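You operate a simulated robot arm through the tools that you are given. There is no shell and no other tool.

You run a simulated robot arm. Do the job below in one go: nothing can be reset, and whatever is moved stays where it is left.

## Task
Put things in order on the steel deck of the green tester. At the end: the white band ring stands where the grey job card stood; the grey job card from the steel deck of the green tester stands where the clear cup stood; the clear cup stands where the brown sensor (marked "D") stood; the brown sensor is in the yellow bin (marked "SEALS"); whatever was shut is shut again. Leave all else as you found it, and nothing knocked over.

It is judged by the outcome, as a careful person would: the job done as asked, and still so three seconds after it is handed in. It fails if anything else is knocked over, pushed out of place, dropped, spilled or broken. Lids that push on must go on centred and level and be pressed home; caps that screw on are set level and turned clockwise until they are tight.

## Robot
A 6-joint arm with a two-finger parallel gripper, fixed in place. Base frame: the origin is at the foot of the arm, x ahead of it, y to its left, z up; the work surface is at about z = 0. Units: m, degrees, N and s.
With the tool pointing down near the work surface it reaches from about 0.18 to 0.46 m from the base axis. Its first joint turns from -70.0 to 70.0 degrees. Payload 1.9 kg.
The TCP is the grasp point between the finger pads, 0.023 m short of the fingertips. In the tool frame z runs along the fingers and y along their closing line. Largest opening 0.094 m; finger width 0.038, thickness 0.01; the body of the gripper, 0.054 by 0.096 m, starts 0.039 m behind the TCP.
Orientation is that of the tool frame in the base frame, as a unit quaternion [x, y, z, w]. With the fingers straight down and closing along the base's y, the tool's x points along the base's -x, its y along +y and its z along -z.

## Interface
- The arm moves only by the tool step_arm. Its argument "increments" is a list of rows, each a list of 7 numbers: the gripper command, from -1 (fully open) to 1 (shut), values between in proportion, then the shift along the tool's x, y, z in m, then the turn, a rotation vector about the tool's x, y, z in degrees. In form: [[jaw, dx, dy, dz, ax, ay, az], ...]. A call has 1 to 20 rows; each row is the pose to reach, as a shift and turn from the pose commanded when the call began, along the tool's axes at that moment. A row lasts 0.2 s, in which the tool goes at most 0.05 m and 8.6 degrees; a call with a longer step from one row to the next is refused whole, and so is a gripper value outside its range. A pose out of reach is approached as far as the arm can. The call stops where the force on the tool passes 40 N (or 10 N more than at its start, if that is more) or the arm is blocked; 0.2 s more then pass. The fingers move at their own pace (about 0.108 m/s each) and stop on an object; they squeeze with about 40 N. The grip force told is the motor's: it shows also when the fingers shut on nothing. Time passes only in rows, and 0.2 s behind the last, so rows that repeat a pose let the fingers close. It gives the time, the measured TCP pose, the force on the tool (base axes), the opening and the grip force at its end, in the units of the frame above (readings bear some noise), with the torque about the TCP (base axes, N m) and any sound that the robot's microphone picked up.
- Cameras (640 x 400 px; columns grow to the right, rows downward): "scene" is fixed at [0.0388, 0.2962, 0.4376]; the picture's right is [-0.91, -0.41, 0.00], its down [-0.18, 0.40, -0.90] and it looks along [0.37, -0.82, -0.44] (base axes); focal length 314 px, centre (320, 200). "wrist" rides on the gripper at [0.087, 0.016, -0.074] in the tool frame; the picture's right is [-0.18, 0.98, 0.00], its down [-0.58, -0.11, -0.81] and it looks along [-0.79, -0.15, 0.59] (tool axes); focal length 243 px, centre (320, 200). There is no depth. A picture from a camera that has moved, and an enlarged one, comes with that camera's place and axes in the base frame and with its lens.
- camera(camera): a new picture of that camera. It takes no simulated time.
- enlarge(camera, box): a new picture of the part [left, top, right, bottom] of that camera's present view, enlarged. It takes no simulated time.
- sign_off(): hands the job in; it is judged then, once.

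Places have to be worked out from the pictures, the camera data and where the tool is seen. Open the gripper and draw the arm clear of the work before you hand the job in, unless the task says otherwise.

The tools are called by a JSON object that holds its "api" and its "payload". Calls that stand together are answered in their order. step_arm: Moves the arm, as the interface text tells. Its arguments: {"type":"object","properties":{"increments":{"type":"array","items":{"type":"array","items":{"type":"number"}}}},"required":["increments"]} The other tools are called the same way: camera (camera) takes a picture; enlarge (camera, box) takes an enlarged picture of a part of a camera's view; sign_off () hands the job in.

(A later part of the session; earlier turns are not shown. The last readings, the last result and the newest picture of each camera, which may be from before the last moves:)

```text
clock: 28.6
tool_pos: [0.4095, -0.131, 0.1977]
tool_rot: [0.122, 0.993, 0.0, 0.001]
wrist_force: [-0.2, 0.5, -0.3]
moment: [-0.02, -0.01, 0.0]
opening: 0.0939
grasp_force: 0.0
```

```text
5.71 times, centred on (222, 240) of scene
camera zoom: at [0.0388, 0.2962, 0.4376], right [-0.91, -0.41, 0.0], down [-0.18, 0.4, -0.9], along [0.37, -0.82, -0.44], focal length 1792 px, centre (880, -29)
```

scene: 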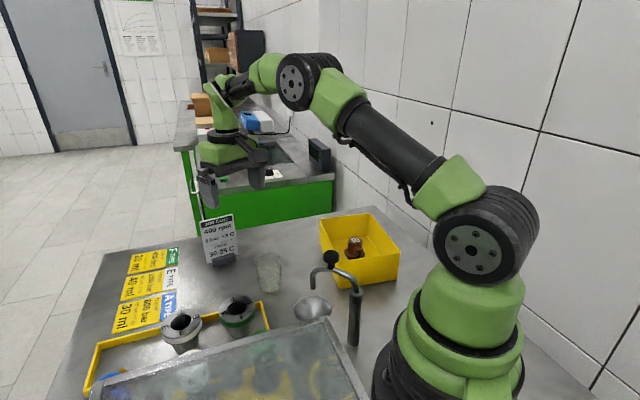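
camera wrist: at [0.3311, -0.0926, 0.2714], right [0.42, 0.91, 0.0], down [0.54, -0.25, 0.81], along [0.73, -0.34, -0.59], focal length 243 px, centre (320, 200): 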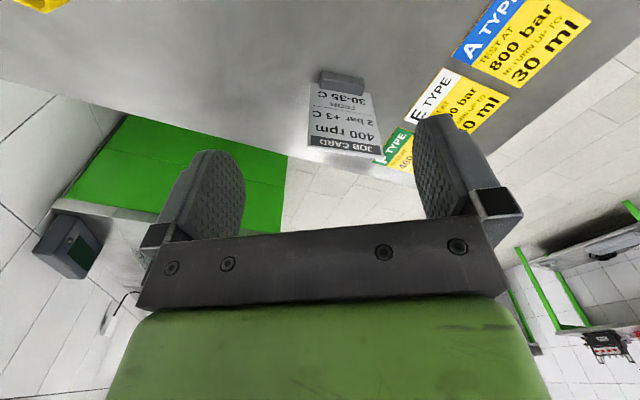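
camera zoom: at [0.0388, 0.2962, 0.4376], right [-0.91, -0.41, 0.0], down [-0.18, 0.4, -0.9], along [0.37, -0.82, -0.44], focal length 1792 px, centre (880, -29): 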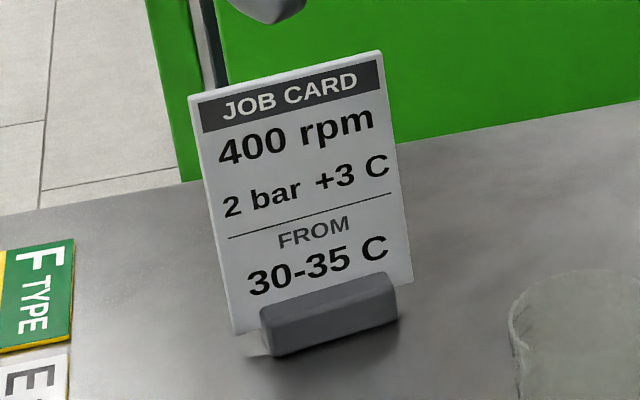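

The card is a nearly vertical plate (about 0.066 wide, 0.11 tall) in a small foot, centred near (0.4746,-0.1326), width direction at about 53°. I'll grip it across its thickness from above, so I turn the tool to match and move over it to test the reach.

{"api": "step_arm", "payload": {"increments": [[-1, 0, 0, 0, 0, 0, -8], [-1, 0, 0, 0, 0, 0, -16], [-1, 0, 0, 0, 0, 0, -24], [-1, -0.01, 0.002, 0, 0, 0, -32], [-1, -0.02, 0.005, 0, 0, 0, -40], [-1, -0.03, 0.007, 0, 0, 0, -48], [-1, -0.04, 0.009, 0, 0, 0, -56], [-1, -0.0525, 0.0117, 0, 0, 0, -64], [-1, -0.0635, 0.0142, 0, 0, 0, -67], [-1, -0.0635, 0.0142, 0, 0, 0, -67]]}}

{"api": "camera", "payload": {"camera": "wrist"}}

{"api": "camera", "payload": {"camera": "scene"}}

```text
clock: 30.8
tool_pos: [0.4401, -0.1141, 0.1901]
tool_rot: [-0.447, 0.895, -0.001, 0.0]
wrist_force: [-0.1, -0.4, 0.3]
moment: [0.0, -0.03, -0.03]
opening: 0.0941
grasp_force: 0.0
out of reach, approached as far as the arm can: row 6, 7, 8, 9, 10
```

```text
taken
camera wrist: at [0.377, -0.1732, 0.2647], right [-0.67, 0.74, 0.0], down [0.44, 0.4, 0.81], along [0.6, 0.54, -0.59], focal length 243 px, centre (320, 200)
```

wrist: 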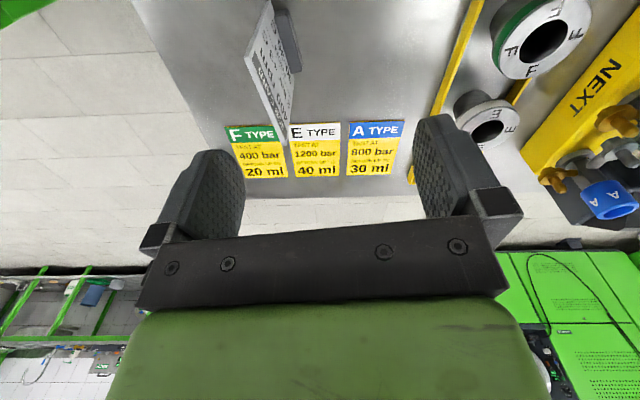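

```text
taken
```

scene: 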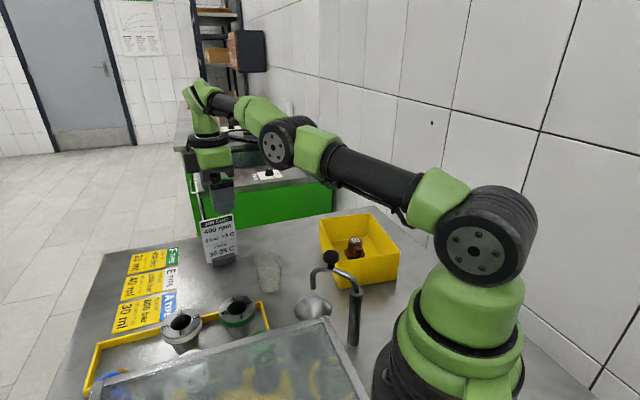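

Straight down, the card's spot is out of reach (the tool stopped at r≈0.455). I'll use a tilted tool gripping the card's two side edges instead, so first I back off and turn the jaws parallel to the card's width (yaw 37°).

{"api": "step_arm", "payload": {"increments": [[-1, 0.008, 0.02, -0.01, 0, 0, 8], [-1, 0.016, 0.04, -0.02, 0, 0, 16], [-1, 0.026, 0.068, -0.02, 0, 0, 24], [-1, 0.026, 0.068, -0.02, 0, 0, 32], [-1, 0.026, 0.068, -0.02, 0, 0, 40], [-1, 0.026, 0.068, -0.02, 0, 0, 48], [-1, 0.026, 0.068, -0.02, 0, 0, 56], [-1, 0.026, 0.068, -0.02, 0, 0, 64], [-1, 0.026, 0.068, -0.02, 0, 0, 72], [-1, 0.026, 0.068, -0.02, 0, 0, 80], [-1, 0.026, 0.068, -0.02, 0, 0, 88], [-1, 0.026, 0.068, -0.02, 0, 0, 90], [-1, 0.026, 0.068, -0.02, 0, 0, 90]]}}

{"api": "camera", "payload": {"camera": "wrist"}}

```text
clock: 32.1
tool_pos: [0.3909, -0.0999, 0.3298]
tool_rot: [-0.107, 0.994, -0.005, -0.008]
wrist_force: [3.0, -9.9, -4.6]
moment: [0.78, -0.14, 0.95]
opening: 0.0941
grasp_force: 0.1
out of reach, approached as far as the arm can: row 1, 2, 3, 4, 5, 6
stopped in row 6: the force on the tool passed its limit at 65 N (the readings are from after the stop); the commanded pose is now the measured one
```

```text
taken
camera wrist: at [0.3051, -0.0998, 0.4053], right [-0.03, 1.0, -0.01], down [0.6, 0.03, 0.8], along [0.8, 0.02, -0.6], focal length 243 px, centre (320, 200)
```

wrist: 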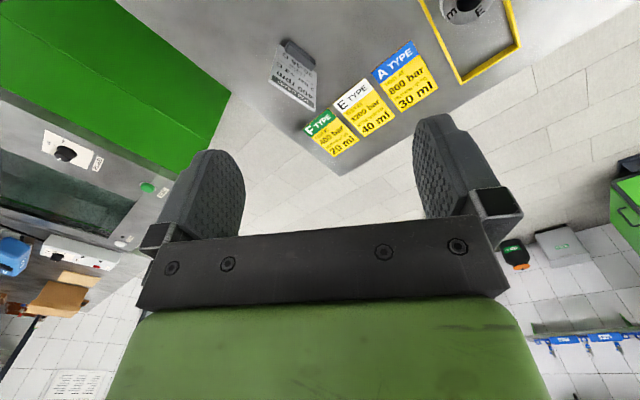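

The tool jumped upward to z=0.33 and a force limit tripped; I look at the scene to see whether anything was touched.

{"api": "camera", "payload": {"camera": "scene"}}

{"api": "enlarge", "payload": {"camera": "scene", "box": [80, 200, 400, 400]}}

```text
taken
```

scene: 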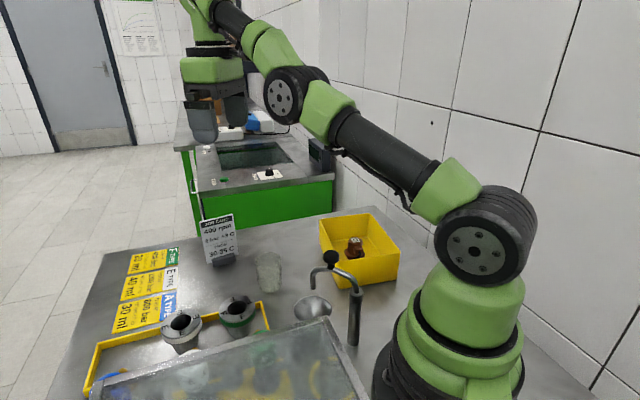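

```text
2.00 times, centred on (240, 300) of scene
camera zoom: at [0.0388, 0.2962, 0.4376], right [-0.91, -0.41, 0.0], down [-0.18, 0.4, -0.9], along [0.37, -0.82, -0.44], focal length 627 px, centre (480, 0)
```

zoom: 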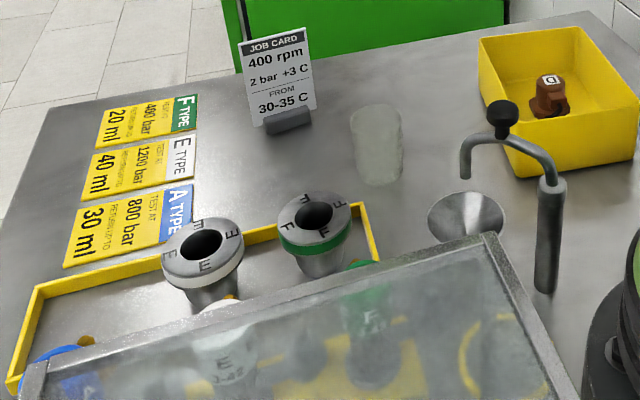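

Nothing on the deck was disturbed; it was the arm swinging out of a stretched pose. I'll level the tool, come back inward to a comfortable radius, and avoid out-of-reach commands.

{"api": "step_arm", "payload": {"increments": [[-1, 0.007, 0.004, 0.01, -0.2, -0.5, 0], [-1, 0.014, 0.008, 0.025, -0.48, -0.97, 0], [-1, 0.021, 0.012, 0.04, -0.48, -0.97, 0], [-1, 0.028, 0.016, 0.06, -0.48, -0.97, 0], [-1, 0.028, 0.016, 0.08, -0.48, -0.97, 0], [-1, 0.028, 0.016, 0.08, -0.48, -0.97, 0]]}}

```text
clock: 33.5
tool_pos: [0.3894, -0.099, 0.3331]
tool_rot: [-0.109, 0.994, 0.001, -0.002]
wrist_force: [12.0, -26.6, -14.8]
moment: [2.28, -0.48, 2.74]
opening: 0.0939
grasp_force: 0.2
out of reach, approached as far as the arm can: row 1, 2, 3, 4, 5, 6
```

The reading shows a steady force and a "blocked" arm, so something on the gripper seems to press against the arm itself. I look at the arm closely.

{"api": "enlarge", "payload": {"camera": "scene", "box": [150, 0, 310, 150]}}

{"api": "camera", "payload": {"camera": "wrist"}}

{"api": "camera", "payload": {"camera": "scene"}}

```text
2.67 times, centred on (230, 75) of scene
camera zoom: at [0.0388, 0.2962, 0.4376], right [-0.91, -0.41, 0.0], down [-0.18, 0.4, -0.9], along [0.37, -0.82, -0.44], focal length 836 px, centre (560, 533)
```

zoom: 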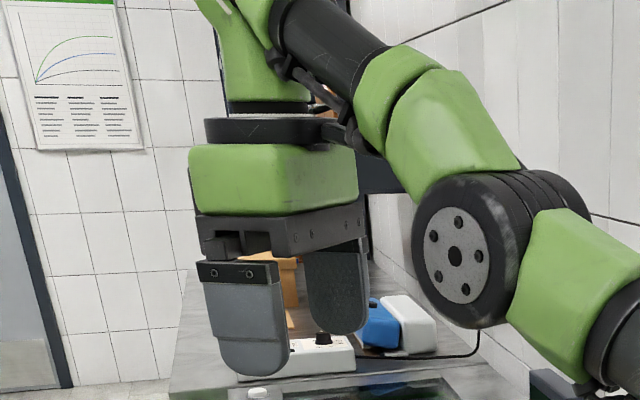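

```text
taken
camera wrist: at [0.3034, -0.1007, 0.4082], right [-0.03, 1.0, 0.0], down [0.59, 0.02, 0.8], along [0.8, 0.03, -0.59], focal length 243 px, centre (320, 200)
```

wrist: 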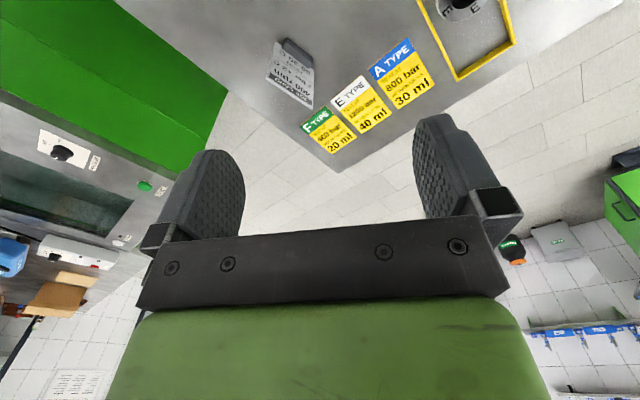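

```text
taken
```

scene: 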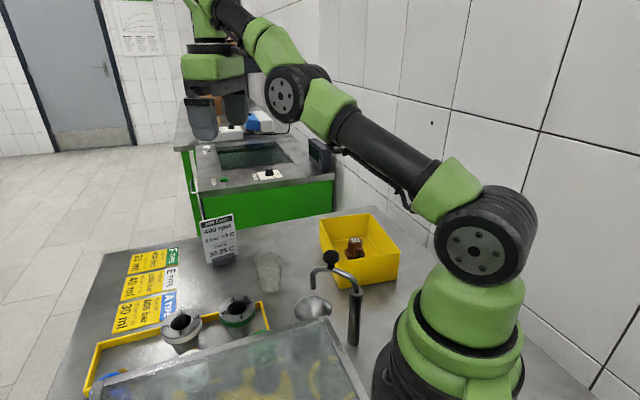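

The camera bracket is pressing on the arm's own forearm because the arm went slightly elbow-down when stretched. I turn the tool back about its axis to free the bracket before doing anything else.

{"api": "step_arm", "payload": {"increments": [[-1, 0, 0, 0, 0, 0, -8], [-1, 0, 0, 0, 0, 0, -16], [-1, 0, 0, 0, 0, 0, -24], [-1, 0, 0, 0, 0, 0, -32], [-1, 0, 0, 0, 0, 0, -40], [-1, 0, 0, 0, 0, 0, -40]]}}

{"api": "camera", "payload": {"camera": "scene"}}

```text
clock: 34.9
tool_pos: [0.3897, -0.0987, 0.3337]
tool_rot: [-0.441, 0.898, 0.001, 0.0]
wrist_force: [-0.7, -0.3, 0.4]
moment: [-0.01, -0.01, -0.01]
opening: 0.0937
grasp_force: 0.0
```

```text
taken
```

scene: 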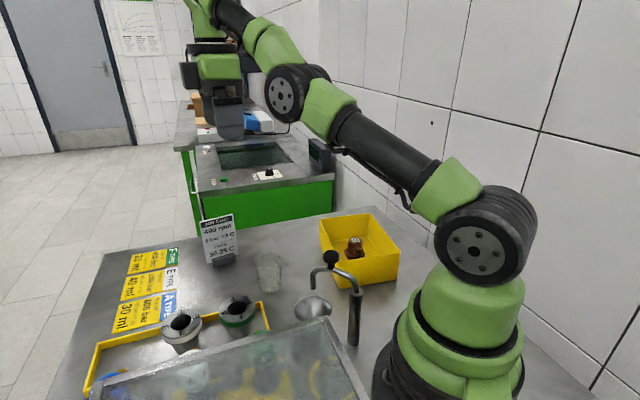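

Free again (forces near zero), and the commanded pose follows the reached one. I try a small retreat inward at this height to see which way the elbow bends.

{"api": "step_arm", "payload": {"increments": [[-1, 0.004, 0.009, 0, 0, 0, 0], [-1, 0.008, 0.018, 0, 0, 0, 0], [-1, 0.0115, 0.0277, 0, 0, 0, 0], [-1, 0.0115, 0.0277, 0, 0, 0, 0]]}}

{"api": "camera", "payload": {"camera": "scene"}}

```text
clock: 35.9
tool_pos: [0.3883, -0.1046, 0.3355]
tool_rot: [-0.44, 0.898, 0.001, 0.001]
wrist_force: [-0.1, -1.0, 1.1]
moment: [0.01, 0.01, 0.0]
opening: 0.0938
grasp_force: 0.0
out of reach, approached as far as the arm can: row 1, 2, 3, 4
```

```text
taken
```

scene: 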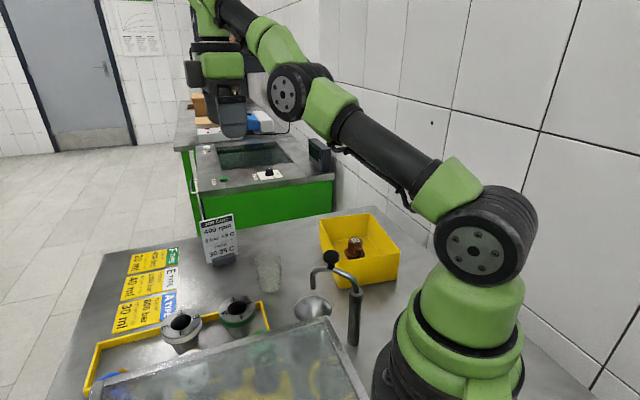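

The elbow appears stuck on the wrong side of straight (inward moves count as out of reach). I'll stretch outward along the arm line and come back, up here in free air, to let the elbow pass to its upper side.

{"api": "step_arm", "payload": {"increments": [[-1, -0.0064, -0.0159, -0.0102, 0, 0, 0], [-1, -0.0127, -0.0318, -0.0204, 0, 0, 0], [-1, -0.019, -0.0477, -0.0306, 0, 0, 0], [-1, -0.0127, -0.0318, -0.0204, 0, 0, 0], [-1, -0.0064, -0.0159, -0.0102, 0, 0, 0], [-1, 0.003, 0.008, 0.005, 0, 0, 0], [-1, 0.0095, 0.0238, 0.0153, 0, 0, 0], [-1, 0.0095, 0.0238, 0.0153, 0, 0, 0]]}}

{"api": "camera", "payload": {"camera": "scene"}}

```text
clock: 37.7
tool_pos: [0.389, -0.1008, 0.3353]
tool_rot: [-0.44, 0.898, 0.001, 0.0]
wrist_force: [-0.1, -0.4, 1.0]
moment: [0.02, 0.02, 0.01]
opening: 0.0938
grasp_force: 0.1
out of reach, approached as far as the arm can: row 1, 2, 3, 4, 5, 6, 7, 8
```

```text
taken
```

scene: 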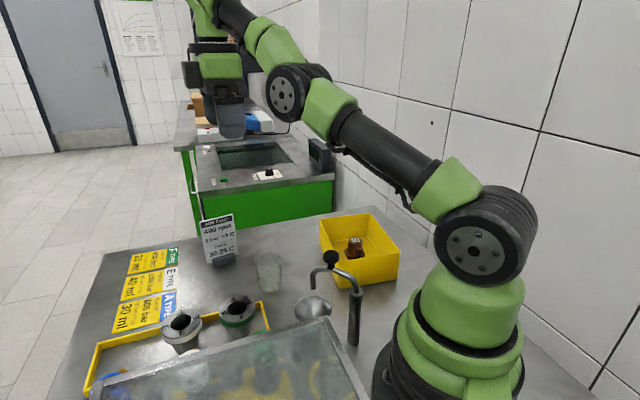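

No change; both elbow and wrist look to be at limits here. I'll follow the reach arc downward in small steps (still well above everything), which relieves the wrist, and see if rows become reachable.

{"api": "step_arm", "payload": {"increments": [[-1, -0.0028, -0.0065, 0.0187, 0, 0, 0], [-1, -0.0057, -0.0129, 0.0373, 0, 0, 0], [-1, -0.0088, -0.0204, 0.056, 0, 0, 0], [-1, -0.0119, -0.0278, 0.0744, 0, 0, 0], [-1, -0.0119, -0.0278, 0.0744, 0, 0, 0]]}}

{"api": "camera", "payload": {"camera": "scene"}}

```text
clock: 38.9
tool_pos: [0.4213, -0.1089, 0.262]
tool_rot: [-0.439, 0.898, 0.001, 0.001]
wrist_force: [0.2, -0.2, -0.1]
moment: [0.01, 0.01, 0.01]
opening: 0.0943
grasp_force: 0.1
out of reach, approached as far as the arm can: row 1, 2, 3, 4, 5
```

```text
taken
```

scene: 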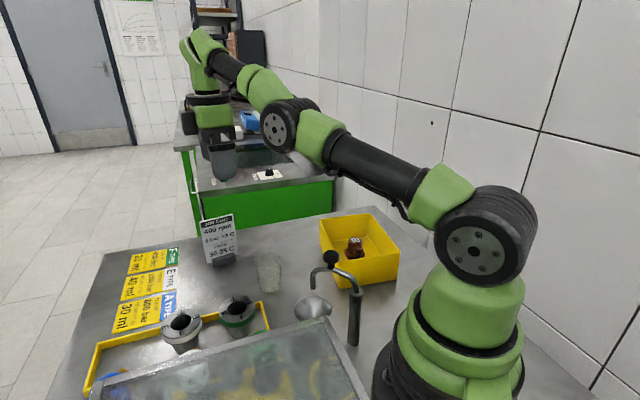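

The arm only slides along its reach sphere (radius ≈0.4615 about z≈0.109), so the elbow is pinned at straight. I sweep upward with the target slightly beyond reach and then retract, which should tip the elbow to the upper side.

{"api": "step_arm", "payload": {"increments": [[-1, -0.0084, -0.0207, -0.0077, 0, 0, 0], [-1, -0.0029, -0.0073, -0.0439, 0, 0, 0], [-1, 0.0043, 0.0102, -0.0817, 0, 0, 0], [-1, 0.0128, 0.0306, -0.1178, 0, 0, 0], [-1, 0.021, 0.051, -0.11, 0, 0, 0], [-1, 0.028, 0.07, -0.1, 0, 0, 0], [-1, 0.028, 0.07, -0.1, 0, 0, 0]]}}

{"api": "camera", "payload": {"camera": "scene"}}

```text
clock: 40.5
tool_pos: [0.3535, -0.094, 0.369]
tool_rot: [-0.448, 0.894, -0.001, -0.018]
wrist_force: [0.2, 0.0, 0.3]
moment: [-0.02, 0.01, 0.0]
opening: 0.0939
grasp_force: 0.0
out of reach, approached as far as the arm can: row 1, 2, 3, 4, 6
```

```text
taken
```

scene: 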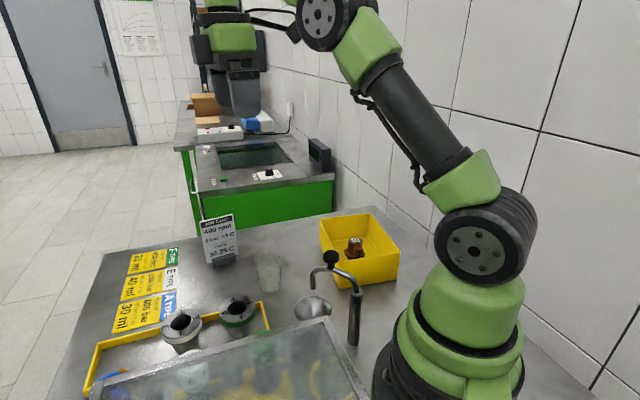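

The elbow is up again. I come down and inward to a comfortable pose and check that the orientation is vertical.

{"api": "step_arm", "payload": {"increments": [[-1, 0.0023, 0.008, 0.03, 0, 0, 0], [-1, 0.0046, 0.016, 0.06, 0, 0, 0], [-1, 0.0069, 0.0242, 0.089, 0, 0, 0], [-1, 0.0069, 0.0242, 0.089, 0, 0, 0], [-1, 0.0069, 0.0242, 0.089, 0, 0, 0]]}}

{"api": "camera", "payload": {"camera": "scene"}}

```text
clock: 41.7
tool_pos: [0.3249, -0.0792, 0.2732]
tool_rot: [-0.439, 0.899, 0.0, 0.001]
wrist_force: [0.0, -0.1, 0.3]
moment: [0.02, 0.01, 0.04]
opening: 0.094
grasp_force: 0.0
```

```text
taken
```

scene: 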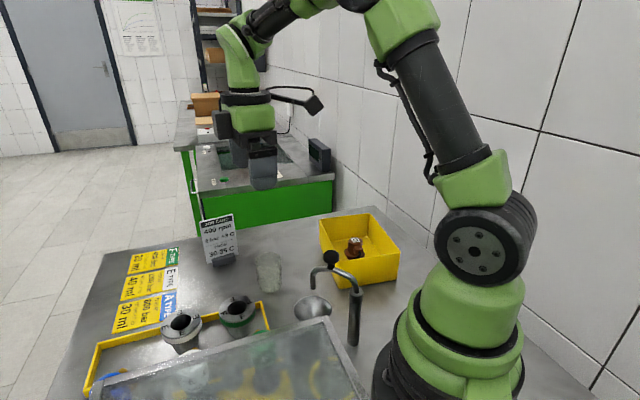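

Vertical and elbow-up, no limits. Now I rotate the tool +89° so the jaws line up with the card's width (yaw 37°).

{"api": "step_arm", "payload": {"increments": [[-1, 0, 0, 0, 0, 0, 8.1], [-1, 0, 0, 0, 0, 0, 16.2], [-1, 0, 0, 0, 0, 0, 24.3], [-1, 0, 0, 0, 0, 0, 32.4], [-1, 0, 0, 0, 0, 0, 40.5], [-1, 0, 0, 0, 0, 0, 48.6], [-1, 0, 0, 0, 0, 0, 56.7], [-1, 0, 0, 0, 0, 0, 64.8], [-1, 0, 0, 0, 0, 0, 72.9], [-1, 0, 0, 0, 0, 0, 81], [-1, 0, 0, 0, 0, 0, 89], [-1, 0, 0, 0, 0, 0, 89]]}}

{"api": "camera", "payload": {"camera": "wrist"}}

{"api": "enlarge", "payload": {"camera": "wrist", "box": [300, 40, 460, 180]}}

```text
clock: 44.3
tool_pos: [0.3248, -0.0804, 0.2722]
tool_rot: [0.317, 0.948, 0.001, 0.001]
wrist_force: [-0.2, -0.4, 0.8]
moment: [-0.03, 0.0, 0.02]
opening: 0.0938
grasp_force: 0.1
```

```text
taken
camera wrist: at [0.2674, -0.0141, 0.346], right [0.74, 0.67, 0.0], down [0.4, -0.44, 0.81], along [0.54, -0.59, -0.59], focal length 243 px, centre (320, 200)
```

wrist: 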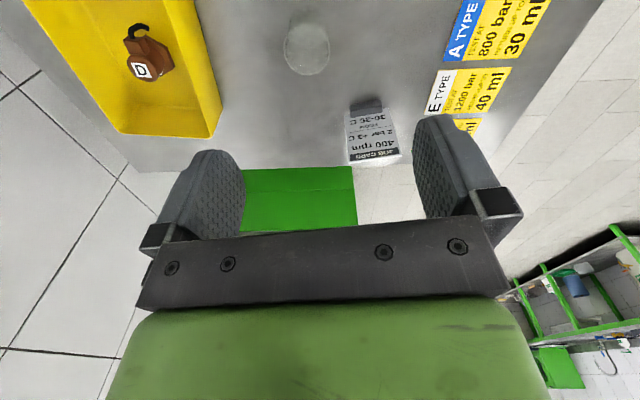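

```text
2.86 times, centred on (380, 110) of wrist
camera zoom: at [0.2674, -0.0141, 0.346], right [0.74, 0.67, 0.0], down [0.4, -0.44, 0.81], along [0.54, -0.59, -0.59], focal length 693 px, centre (149, 457)
```

zoom: 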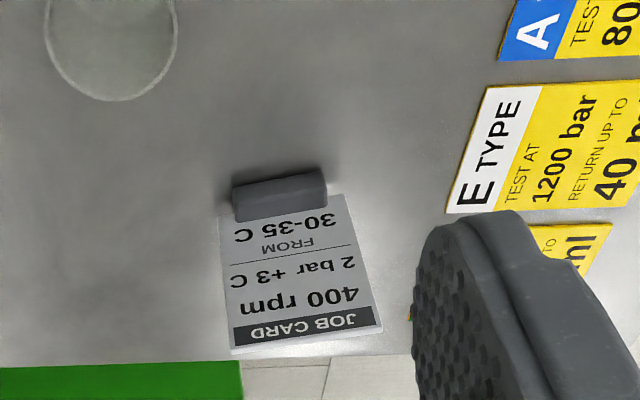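

Elbow-up geometry worked out: with a 20° outward tilt, the card's spot is within reach with about 2 cm margin. The card is at about (0.475,-0.133), width direction 55°, top ≈0.112. I move part way, then tilt.

{"api": "step_arm", "payload": {"increments": [[-1, -0.014, 0.0044, 0.013, 0, 0, -0.5], [-1, -0.028, 0.0088, 0.026, 0, 0, -1], [-1, -0.042, 0.0131, 0.039, 0, 0, -1.5], [-1, -0.0559, 0.0175, 0.0522, 0, 0, -2], [-1, -0.0559, 0.0175, 0.0522, 0, 0, -2]]}}

{"api": "step_arm", "payload": {"increments": [[-1, 0, 0, 0, 0, -5, 0], [-1, 0, 0, 0, 0, -10, 0], [-1, 0, 0, 0, 0, -15, 0], [-1, 0, 0, 0, 0, -20, 0], [-1, 0, 0, 0, 0, -20, 0]]}}

{"api": "camera", "payload": {"camera": "wrist"}}

{"api": "camera", "payload": {"camera": "scene"}}

```text
clock: 45.5
tool_pos: [0.3811, -0.0983, 0.2206]
tool_rot: [0.299, 0.954, 0.001, 0.001]
wrist_force: [0.6, -0.3, -1.3]
moment: [-0.04, 0.01, -0.03]
opening: 0.094
grasp_force: 0.1
```

```text
clock: 46.7
tool_pos: [0.3818, -0.0995, 0.2204]
tool_rot: [0.295, 0.939, -0.051, 0.166]
wrist_force: [-0.4, -0.3, 0.4]
moment: [0.0, 0.01, 0.02]
opening: 0.0941
grasp_force: 0.1
```

```text
taken
camera wrist: at [0.3037, -0.0232, 0.2595], right [0.7, 0.71, 0.06], down [0.16, -0.24, 0.96], along [0.69, -0.66, -0.28], focal length 243 px, centre (320, 200)
```

wrist: 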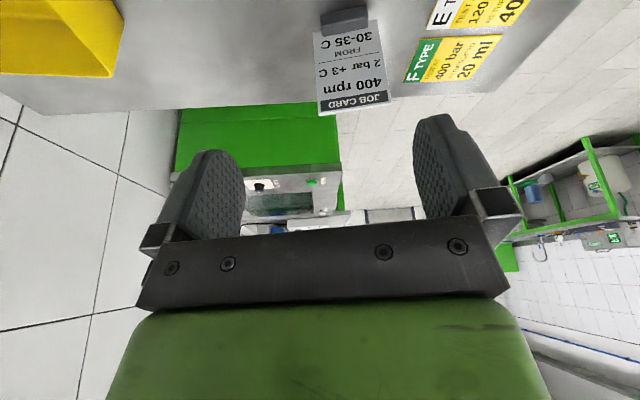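

```text
taken
```

scene: 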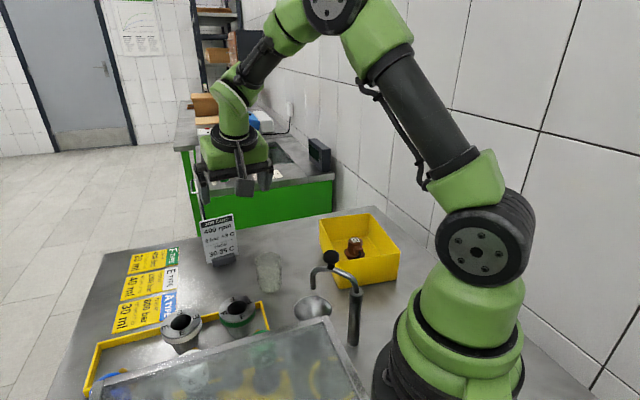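

Tilt of 20° achieved with the closing line level at 55°. I zoom on the card from this new angle to refine its place and height.

{"api": "enlarge", "payload": {"camera": "wrist", "box": [290, 0, 418, 130]}}

```text
3.08 times, centred on (354, 65) of wrist
camera zoom: at [0.3037, -0.0232, 0.2595], right [0.7, 0.71, 0.06], down [0.16, -0.24, 0.96], along [0.69, -0.66, -0.28], focal length 746 px, centre (215, 615)
```

zoom: 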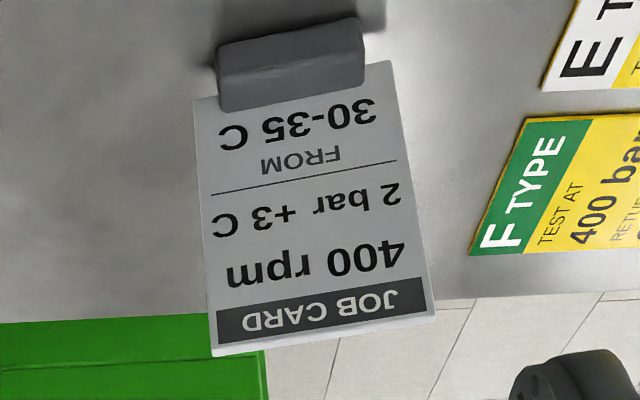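

From this view the card agrees: plate centre (0.4757,-0.133), width angle ≈55°, top at ≈0.112. I move the tilted, open gripper above it with the fingertips well above its top edge.

{"api": "step_arm", "payload": {"increments": [[-1, -0.0187, 0.0065, 0.0189, 0, 0, 0], [-1, -0.0373, 0.013, 0.0377, 0, 0, 0], [-1, -0.056, 0.0195, 0.0566, 0, 0, 0], [-1, -0.0747, 0.026, 0.0755, 0, 0, 0], [-1, -0.0747, 0.026, 0.0755, 0, 0, 0]]}}

{"api": "camera", "payload": {"camera": "wrist"}}

{"api": "enlarge", "payload": {"camera": "scene", "box": [150, 130, 310, 280]}}

```text
clock: 47.9
tool_pos: [0.4729, -0.1332, 0.1747]
tool_rot: [0.296, 0.939, -0.052, 0.166]
wrist_force: [0.0, 1.2, 0.2]
moment: [0.01, 0.01, 0.01]
opening: 0.0939
grasp_force: 0.1
```

```text
taken
camera wrist: at [0.3968, -0.0576, 0.2138], right [0.7, 0.71, 0.06], down [0.16, -0.24, 0.96], along [0.69, -0.66, -0.29], focal length 243 px, centre (320, 200)
```

wrist: 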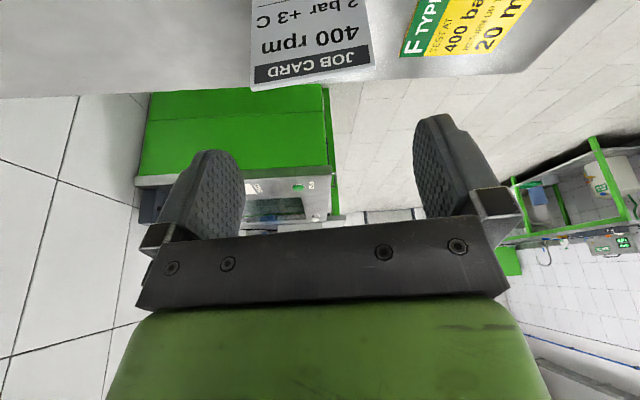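

```text
2.67 times, centred on (230, 205) of scene
camera zoom: at [0.0388, 0.2962, 0.4376], right [-0.91, -0.41, 0.0], down [-0.18, 0.4, -0.9], along [0.37, -0.82, -0.44], focal length 836 px, centre (560, 187)
```

zoom: 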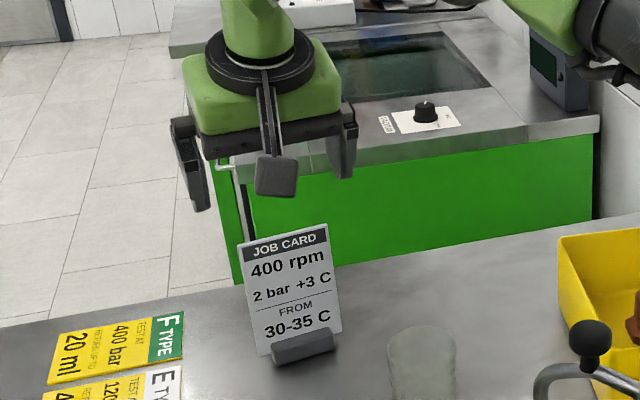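

The card's top edge is where expected in the wrist view, so alignment is within a couple of millimetres. I descend half way so the fingertips straddle the card's top, then check.

{"api": "step_arm", "payload": {"increments": [[-1, 0.006, 0, 0.0185, 0, 0, 0], [-1, 0.012, 0, 0.037, 0, 0, 0], [-1, 0.018, 0, 0.0535, 0, 0, 0], [-1, 0.018, 0, 0.0535, 0, 0, 0]]}}

{"api": "camera", "payload": {"camera": "wrist"}}

{"api": "enlarge", "payload": {"camera": "scene", "box": [150, 150, 310, 280]}}

```text
clock: 48.9
tool_pos: [0.4742, -0.1341, 0.1178]
tool_rot: [0.294, 0.94, -0.051, 0.166]
wrist_force: [0.7, -0.4, -0.3]
moment: [-0.04, 0.03, -0.02]
opening: 0.0941
grasp_force: 0.0
```

```text
taken
camera wrist: at [0.398, -0.0583, 0.1574], right [0.7, 0.71, 0.06], down [0.16, -0.24, 0.96], along [0.69, -0.66, -0.28], focal length 243 px, centre (320, 200)
```

wrist: 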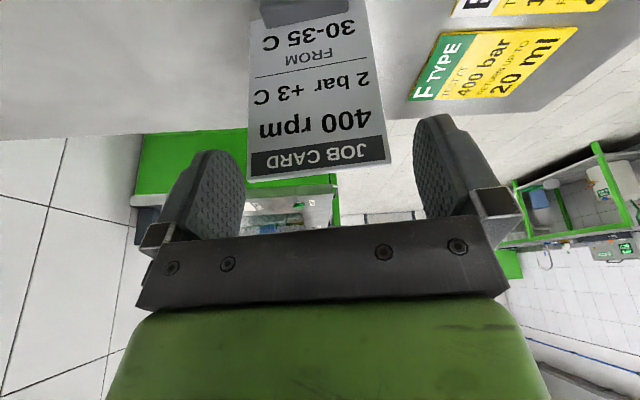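

```text
3.08 times, centred on (230, 215) of scene
camera zoom: at [0.0388, 0.2962, 0.4376], right [-0.91, -0.41, 0.0], down [-0.18, 0.4, -0.9], along [0.37, -0.82, -0.44], focal length 965 px, centre (597, 154)
```

zoom: 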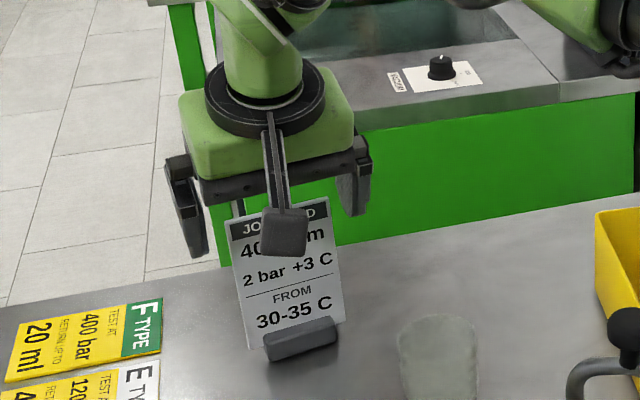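

The card's top edge is centred between the fingers. I lower the remaining 3 cm to z≈0.088 and close gently on the card's edges.

{"api": "step_arm", "payload": {"increments": [[-1, 0.0035, 0, 0.0095, 0, 0, 0], [-1, 0.007, 0, 0.019, 0, 0, 0], [-1, 0.0102, 0, 0.028, 0, 0, 0], [-1, 0.0102, 0, 0.028, 0, 0, 0]]}}

{"api": "camera", "payload": {"camera": "wrist"}}

{"api": "enlarge", "payload": {"camera": "scene", "box": [150, 150, 310, 280]}}

```text
clock: 49.9
tool_pos: [0.4755, -0.1331, 0.0871]
tool_rot: [0.295, 0.94, -0.052, 0.166]
wrist_force: [0.5, -0.2, 0.3]
moment: [-0.01, -0.01, -0.02]
opening: 0.0938
grasp_force: 0.0
```

```text
taken
camera wrist: at [0.3985, -0.0578, 0.1273], right [0.7, 0.71, 0.06], down [0.16, -0.24, 0.96], along [0.69, -0.66, -0.28], focal length 243 px, centre (320, 200)
```

wrist: 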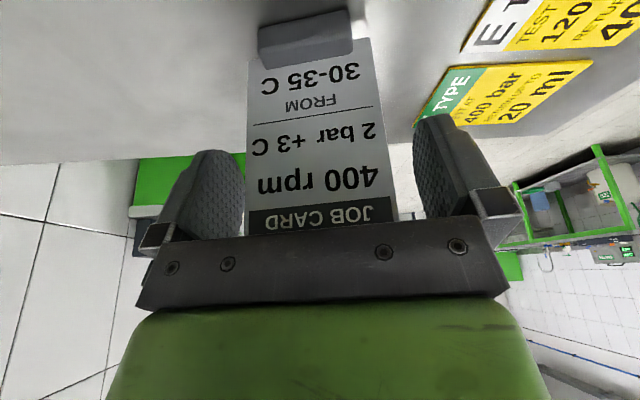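

```text
3.08 times, centred on (230, 215) of scene
camera zoom: at [0.0388, 0.2962, 0.4376], right [-0.91, -0.41, 0.0], down [-0.18, 0.4, -0.9], along [0.37, -0.82, -0.44], focal length 965 px, centre (597, 154)
```

zoom: 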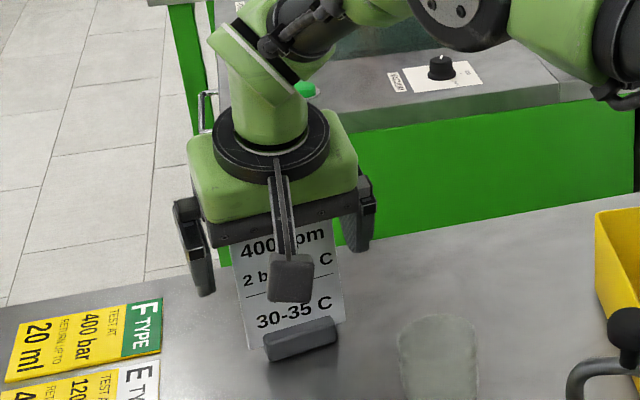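

No contact forces; the card stands between the pads. I close gradually onto its side edges.

{"api": "step_arm", "payload": {"increments": [[-0.7, 0, 0, 0, 0, 0, 0], [-0.5, 0, 0, 0, 0, 0, 0], [-0.4, 0, 0, 0, 0, 0, 0], [-0.2, 0, 0, 0, 0, 0, 0], [1, 0, 0, 0, 0, 0, 0], [1, 0, 0, 0, 0, 0, 0]]}}

{"api": "camera", "payload": {"camera": "wrist"}}

{"api": "enlarge", "payload": {"camera": "scene", "box": [150, 150, 310, 280]}}

```text
clock: 51.3
tool_pos: [0.4763, -0.1341, 0.0883]
tool_rot: [0.295, 0.939, -0.051, 0.166]
wrist_force: [-0.3, -0.3, -0.8]
moment: [-0.01, -0.03, 0.0]
opening: 0.0695
grasp_force: 40.2
```

```text
taken
camera wrist: at [0.3984, -0.0579, 0.1274], right [0.7, 0.71, 0.06], down [0.16, -0.24, 0.96], along [0.69, -0.66, -0.28], focal length 243 px, centre (320, 200)
```

wrist: 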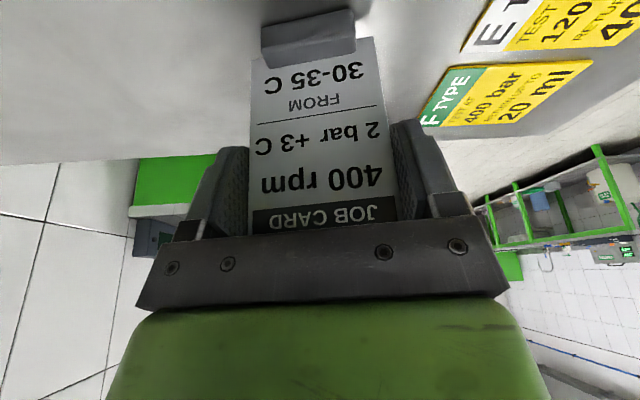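

```text
3.08 times, centred on (230, 215) of scene
camera zoom: at [0.0388, 0.2962, 0.4376], right [-0.91, -0.41, 0.0], down [-0.18, 0.4, -0.9], along [0.37, -0.82, -0.44], focal length 965 px, centre (597, 154)
```

zoom: 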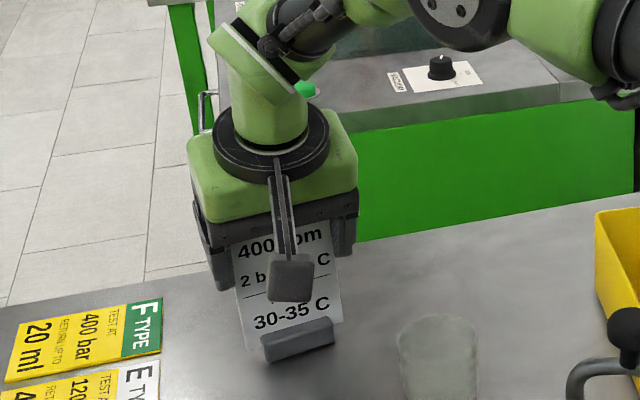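

Gripped at 0.0695, the card unchanged in place. I lift it slowly 4 cm and check that it hangs steady.

{"api": "step_arm", "payload": {"increments": [[1, -0.0017, 0, -0.0047, 0, 0, 0], [1, -0.0041, 0, -0.0113, 0, 0, 0], [1, -0.0075, 0, -0.0206, 0, 0, 0], [1, -0.0109, 0, -0.03, 0, 0, 0], [1, -0.0137, 0, -0.0375, 0, 0, 0], [1, -0.0137, 0, -0.0375, 0, 0, 0]]}}

{"api": "camera", "payload": {"camera": "wrist"}}

{"api": "enlarge", "payload": {"camera": "scene", "box": [150, 130, 310, 280]}}

```text
clock: 52.7
tool_pos: [0.4771, -0.1331, 0.1281]
tool_rot: [0.295, 0.94, -0.052, 0.166]
wrist_force: [0.4, 0.1, -0.1]
moment: [0.01, -0.01, -0.03]
opening: 0.0692
grasp_force: 40.2
```

```text
taken
camera wrist: at [0.3994, -0.0574, 0.1687], right [0.7, 0.71, 0.06], down [0.16, -0.24, 0.96], along [0.69, -0.66, -0.28], focal length 243 px, centre (320, 200)
```

wrist: 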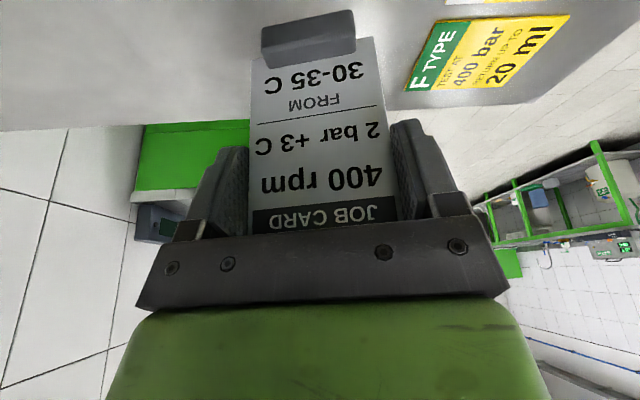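

```text
2.67 times, centred on (230, 205) of scene
camera zoom: at [0.0388, 0.2962, 0.4376], right [-0.91, -0.41, 0.0], down [-0.18, 0.4, -0.9], along [0.37, -0.82, -0.44], focal length 836 px, centre (560, 187)
```

zoom: 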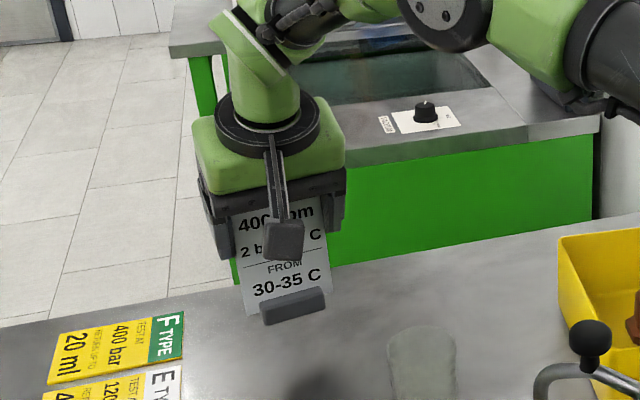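

The card hangs steady and plumb. I carry it level to above the cup's old spot (0.372,-0.231).

{"api": "step_arm", "payload": {"increments": [[1, 0.0025, -0.0127, -0.0009, 0, 0, 0], [1, 0.006, -0.0307, -0.0022, 0, 0, 0], [1, 0.01, -0.0512, -0.0037, 0, 0, 0], [1, 0.014, -0.0716, -0.0052, 0, 0, 0], [1, 0.018, -0.0921, -0.0067, 0, 0, 0], [1, 0.022, -0.1126, -0.0082, 0, 0, 0], [1, 0.025, -0.128, -0.0093, 0, 0, 0], [1, 0.0273, -0.1397, -0.0102, 0, 0, 0], [1, 0.0273, -0.1397, -0.0102, 0, 0, 0]]}}

{"api": "camera", "payload": {"camera": "wrist"}}

{"api": "camera", "payload": {"camera": "scene"}}

```text
clock: 54.7
tool_pos: [0.3726, -0.2333, 0.1292]
tool_rot: [0.296, 0.939, -0.051, 0.166]
wrist_force: [-0.3, -0.7, -1.2]
moment: [0.01, 0.0, -0.05]
opening: 0.0692
grasp_force: 40.5
```

```text
taken
camera wrist: at [0.2948, -0.1571, 0.1694], right [0.7, 0.71, 0.06], down [0.16, -0.24, 0.96], along [0.69, -0.66, -0.28], focal length 243 px, centre (320, 200)
```

wrist: 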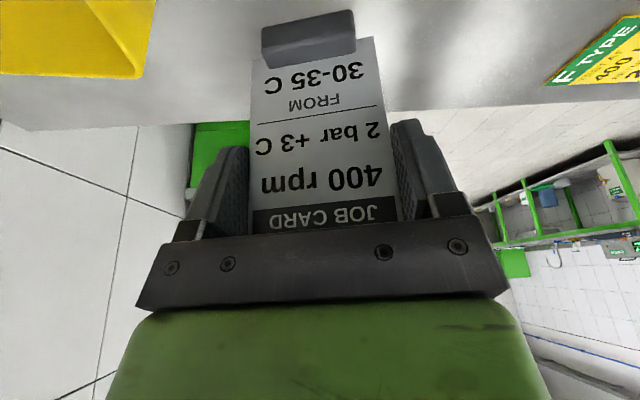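

```text
taken
```

scene: 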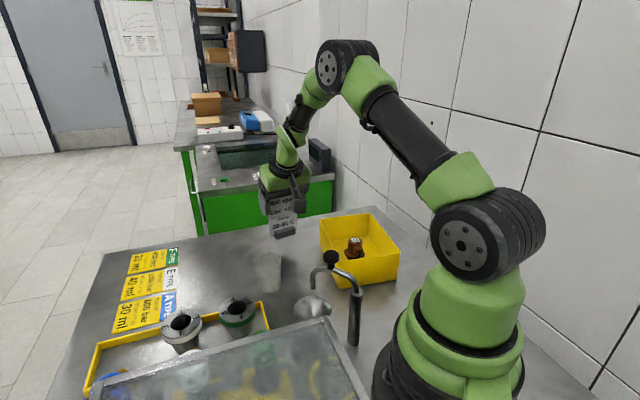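

In place above the spot. I lower to about 2 mm above the deck.

{"api": "step_arm", "payload": {"increments": [[1, 0.0034, 0, 0.0094, 0, 0, 0], [1, 0.0068, 0, 0.0188, 0, 0, 0], [1, 0.0103, 0, 0.0281, 0, 0, 0], [1, 0.012, 0, 0.0328, 0, 0, 0], [1, 0.0128, 0, 0.0352, 0, 0, 0], [1, 0.0128, 0, 0.0352, 0, 0, 0]]}}

{"api": "step_arm", "payload": {"increments": [[1, 0.0002, 0, 0.0006, 0, 0, 0], [1, 0.0004, 0, 0.0012, 0, 0, 0], [1, 0.0006, 0, 0.0018, 0, 0, 0], [1, 0.0006, 0, 0.0018, 0, 0, 0]]}}

```text
clock: 56.1
tool_pos: [0.3724, -0.2316, 0.0909]
tool_rot: [0.296, 0.939, -0.051, 0.165]
wrist_force: [0.4, 1.5, -0.1]
moment: [0.01, 0.03, 0.03]
opening: 0.0692
grasp_force: 40.1
```

```text
clock: 57.1
tool_pos: [0.3725, -0.2312, 0.0881]
tool_rot: [0.296, 0.939, -0.052, 0.166]
wrist_force: [-0.8, -0.2, -0.2]
moment: [-0.02, -0.01, -0.01]
opening: 0.0696
grasp_force: 40.5
```

Still no contact; I continue in half-millimetre steps.

{"api": "step_arm", "payload": {"increments": [[1, 0.0002, 0, 0.0005, 0, 0, 0], [1, 0.0003, 0, 0.0009, 0, 0, 0], [1, 0.0003, 0, 0.0009, 0, 0, 0]]}}

```text
clock: 57.9
tool_pos: [0.3727, -0.2314, 0.0882]
tool_rot: [0.294, 0.94, -0.051, 0.166]
wrist_force: [-0.1, 0.3, -0.9]
moment: [0.03, -0.01, -0.03]
opening: 0.0695
grasp_force: 40.3
```

No contact shown yet; another millimetre, watching the force.

{"api": "step_arm", "payload": {"increments": [[1, 0.0002, 0, 0.0005, 0, 0, 0], [1, 0.0003, 0, 0.0009, 0, 0, 0], [1, 0.0003, 0, 0.0009, 0, 0, 0]]}}

{"api": "enlarge", "payload": {"camera": "scene", "box": [220, 170, 348, 270]}}

```text
clock: 58.7
tool_pos: [0.3725, -0.2325, 0.0864]
tool_rot: [0.295, 0.94, -0.052, 0.166]
wrist_force: [-5.1, 0.7, 16.3]
moment: [0.08, 0.51, -0.02]
opening: 0.069
grasp_force: 40.1
```

```text
4.00 times, centred on (284, 220) of scene
camera zoom: at [0.0388, 0.2962, 0.4376], right [-0.91, -0.41, 0.0], down [-0.18, 0.4, -0.9], along [0.37, -0.82, -0.44], focal length 1254 px, centre (464, 120)
```

zoom: 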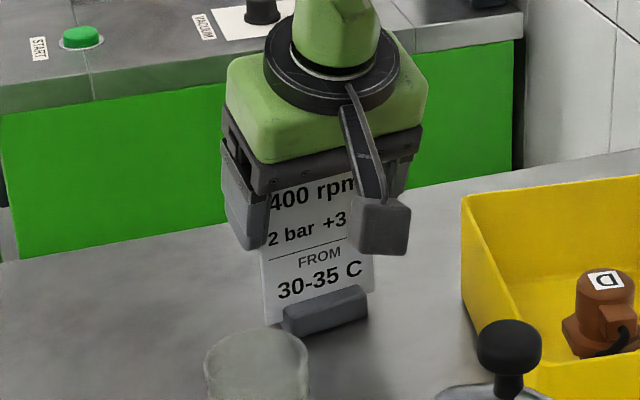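

Contact (16 N). I ease up half a millimetre and open the jaws slowly.

{"api": "step_arm", "payload": {"increments": [[1, -0.0002, 0, -0.0006, 0, 0, 0], [1, -0.0002, 0, -0.0006, 0, 0, 0], [-0.5, -0.0002, 0, -0.0006, 0, 0, 0], [-0.65, -0.0002, 0, -0.0006, 0, 0, 0], [-0.8, -0.0002, 0, -0.0006, 0, 0, 0], [-0.95, -0.0002, 0, -0.0006, 0, 0, 0], [-0.95, -0.0002, 0, -0.0006, 0, 0, 0]]}}

{"api": "camera", "payload": {"camera": "wrist"}}

{"api": "enlarge", "payload": {"camera": "scene", "box": [220, 170, 348, 270]}}

```text
clock: 60.3
tool_pos: [0.3722, -0.231, 0.0871]
tool_rot: [0.295, 0.94, -0.051, 0.166]
wrist_force: [-0.1, 0.2, 0.6]
moment: [0.01, 0.01, 0.01]
opening: 0.0918
grasp_force: 0.0
```

```text
taken
camera wrist: at [0.2954, -0.1558, 0.1276], right [0.7, 0.71, 0.06], down [0.16, -0.24, 0.96], along [0.69, -0.66, -0.28], focal length 243 px, centre (320, 200)
```

wrist: 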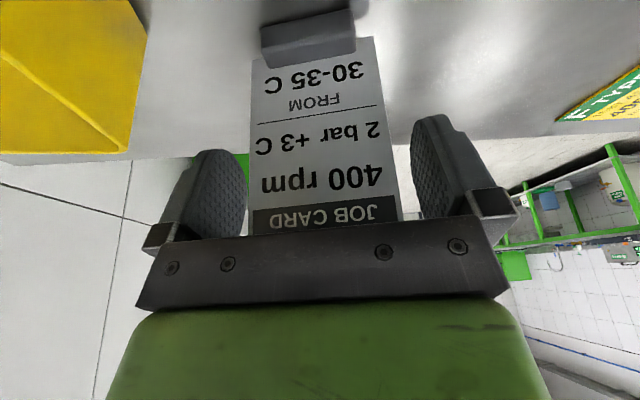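

```text
4.00 times, centred on (284, 220) of scene
camera zoom: at [0.0388, 0.2962, 0.4376], right [-0.91, -0.41, 0.0], down [-0.18, 0.4, -0.9], along [0.37, -0.82, -0.44], focal length 1254 px, centre (464, 120)
```

zoom: 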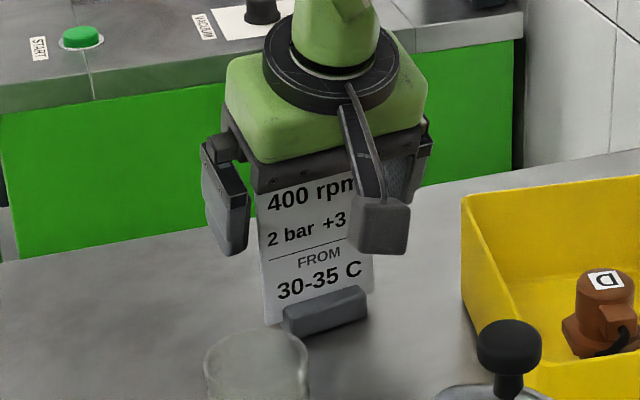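

The card stands upright in the cup's old place. I rise straight up to clear it, then bring the tool back to vertical.

{"api": "step_arm", "payload": {"increments": [[-1, -0.005, 0, -0.0137, 0, 0, 0], [-1, -0.0137, 0, -0.0375, 0, 0, 0], [-1, -0.024, 0, -0.0656, 0, 0, 0], [-1, -0.0376, 0, -0.1031, 0, 0, 0], [-1, -0.0376, 0, -0.1031, 0, 0, 0]]}}

{"api": "step_arm", "payload": {"increments": [[-1, 0, 0, 0, 0, 5, 0], [-1, 0, 0, 0, 0, 10, 0], [-1, 0, 0, 0, 0, 15, 0], [-1, 0, 0, 0, 0, 20, 0], [-1, 0, 0, 0, 0, 20, 0]]}}

{"api": "camera", "payload": {"camera": "wrist"}}

{"api": "enlarge", "payload": {"camera": "scene", "box": [180, 180, 340, 300]}}

```text
clock: 61.5
tool_pos: [0.3726, -0.2344, 0.1986]
tool_rot: [0.295, 0.94, -0.051, 0.165]
wrist_force: [-0.9, -0.7, 0.0]
moment: [-0.02, 0.03, 0.02]
opening: 0.0944
grasp_force: 0.1
```

```text
clock: 62.7
tool_pos: [0.3733, -0.2325, 0.197]
tool_rot: [0.299, 0.954, 0.001, 0.0]
wrist_force: [-0.6, 0.9, -0.4]
moment: [0.01, -0.01, 0.01]
opening: 0.0936
grasp_force: 0.2
```

```text
taken
camera wrist: at [0.3119, -0.1679, 0.272], right [0.71, 0.7, 0.0], down [0.41, -0.42, 0.81], along [0.57, -0.57, -0.59], focal length 243 px, centre (320, 200)
```

wrist: 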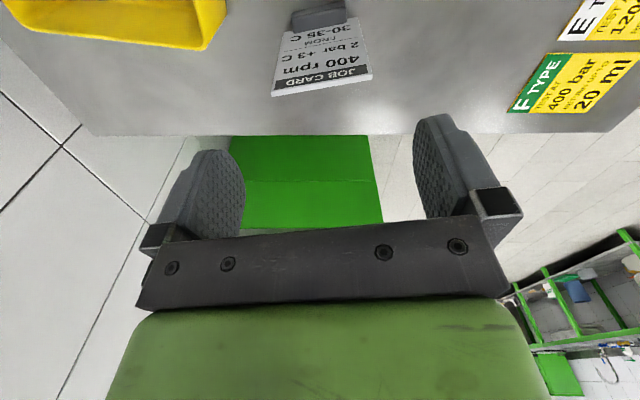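

```text
3.33 times, centred on (260, 240) of scene
camera zoom: at [0.0388, 0.2962, 0.4376], right [-0.91, -0.41, 0.0], down [-0.18, 0.4, -0.9], along [0.37, -0.82, -0.44], focal length 1045 px, centre (520, 67)
```

zoom: 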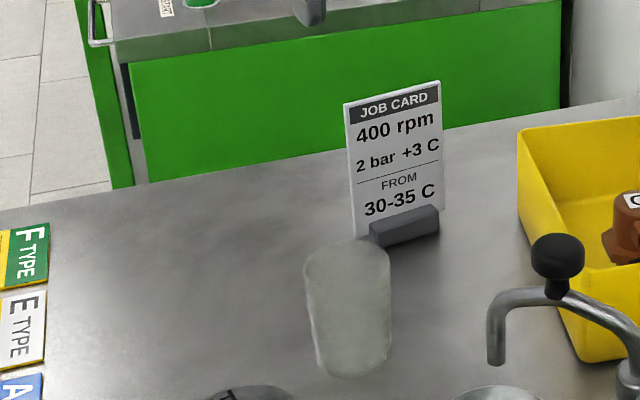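

The card stands properly where the cup was. Next I move high over to the tray, turning the tool to yaw -75° so the camera and fingers stay clear of the neighbouring "F" fitting and rack.

{"api": "step_arm", "payload": {"increments": [[-1, 0.0115, 0.0148, -0.001, 0, 0, -7.86], [-1, 0.023, 0.0296, -0.002, 0, 0, -15.7], [-1, 0.0346, 0.0445, -0.004, 0, 0, -23.6], [-1, 0.0461, 0.0593, -0.006, 0, 0, -31.4], [-1, 0.0576, 0.0741, -0.009, 0, 0, -39.3], [-1, 0.0691, 0.0889, -0.012, 0, 0, -47.1], [-1, 0.0807, 0.1038, -0.015, 0, 0, -55], [-1, 0.0922, 0.1186, -0.018, 0, 0, -62.9], [-1, 0.1037, 0.1334, -0.021, 0, 0, -70.7], [-1, 0.1152, 0.1482, -0.024, 0, 0, -78.6], [-1, 0.1267, 0.163, -0.027, 0, 0, -86.4], [-1, 0.1383, 0.1779, -0.03, 0, 0, -94.3], [-1, 0.1498, 0.1927, -0.033, 0, 0, -102.1], [-1, 0.1613, 0.2075, -0.033, 0, 0, -110], [-1, 0.1613, 0.2075, -0.033, 0, 0, -110]]}}

{"api": "camera", "payload": {"camera": "wrist"}}

{"api": "camera", "payload": {"camera": "scene"}}

```text
clock: 65.9
tool_pos: [0.3579, 0.0312, 0.2301]
tool_rot: [-0.611, 0.791, 0.001, 0.001]
wrist_force: [1.2, 0.0, 0.5]
moment: [-0.01, 0.02, 0.01]
opening: 0.0939
grasp_force: 0.1
```

```text
taken
camera wrist: at [0.3212, -0.0474, 0.3039], right [-0.9, 0.43, 0.0], down [0.25, 0.53, 0.81], along [0.35, 0.73, -0.59], focal length 243 px, centre (320, 200)
```

wrist: 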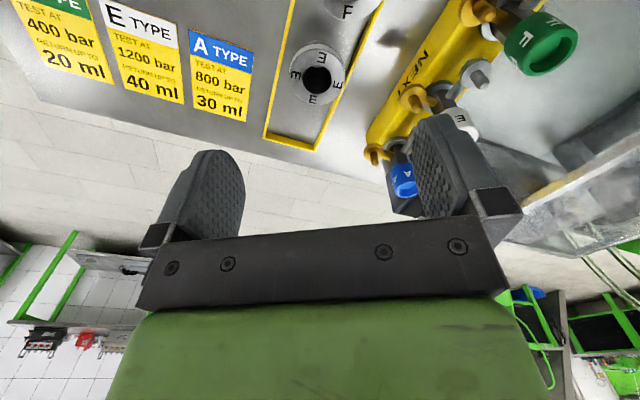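

```text
taken
```

scene: 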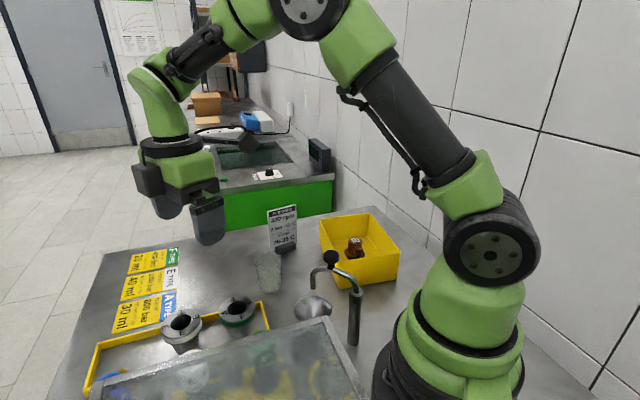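

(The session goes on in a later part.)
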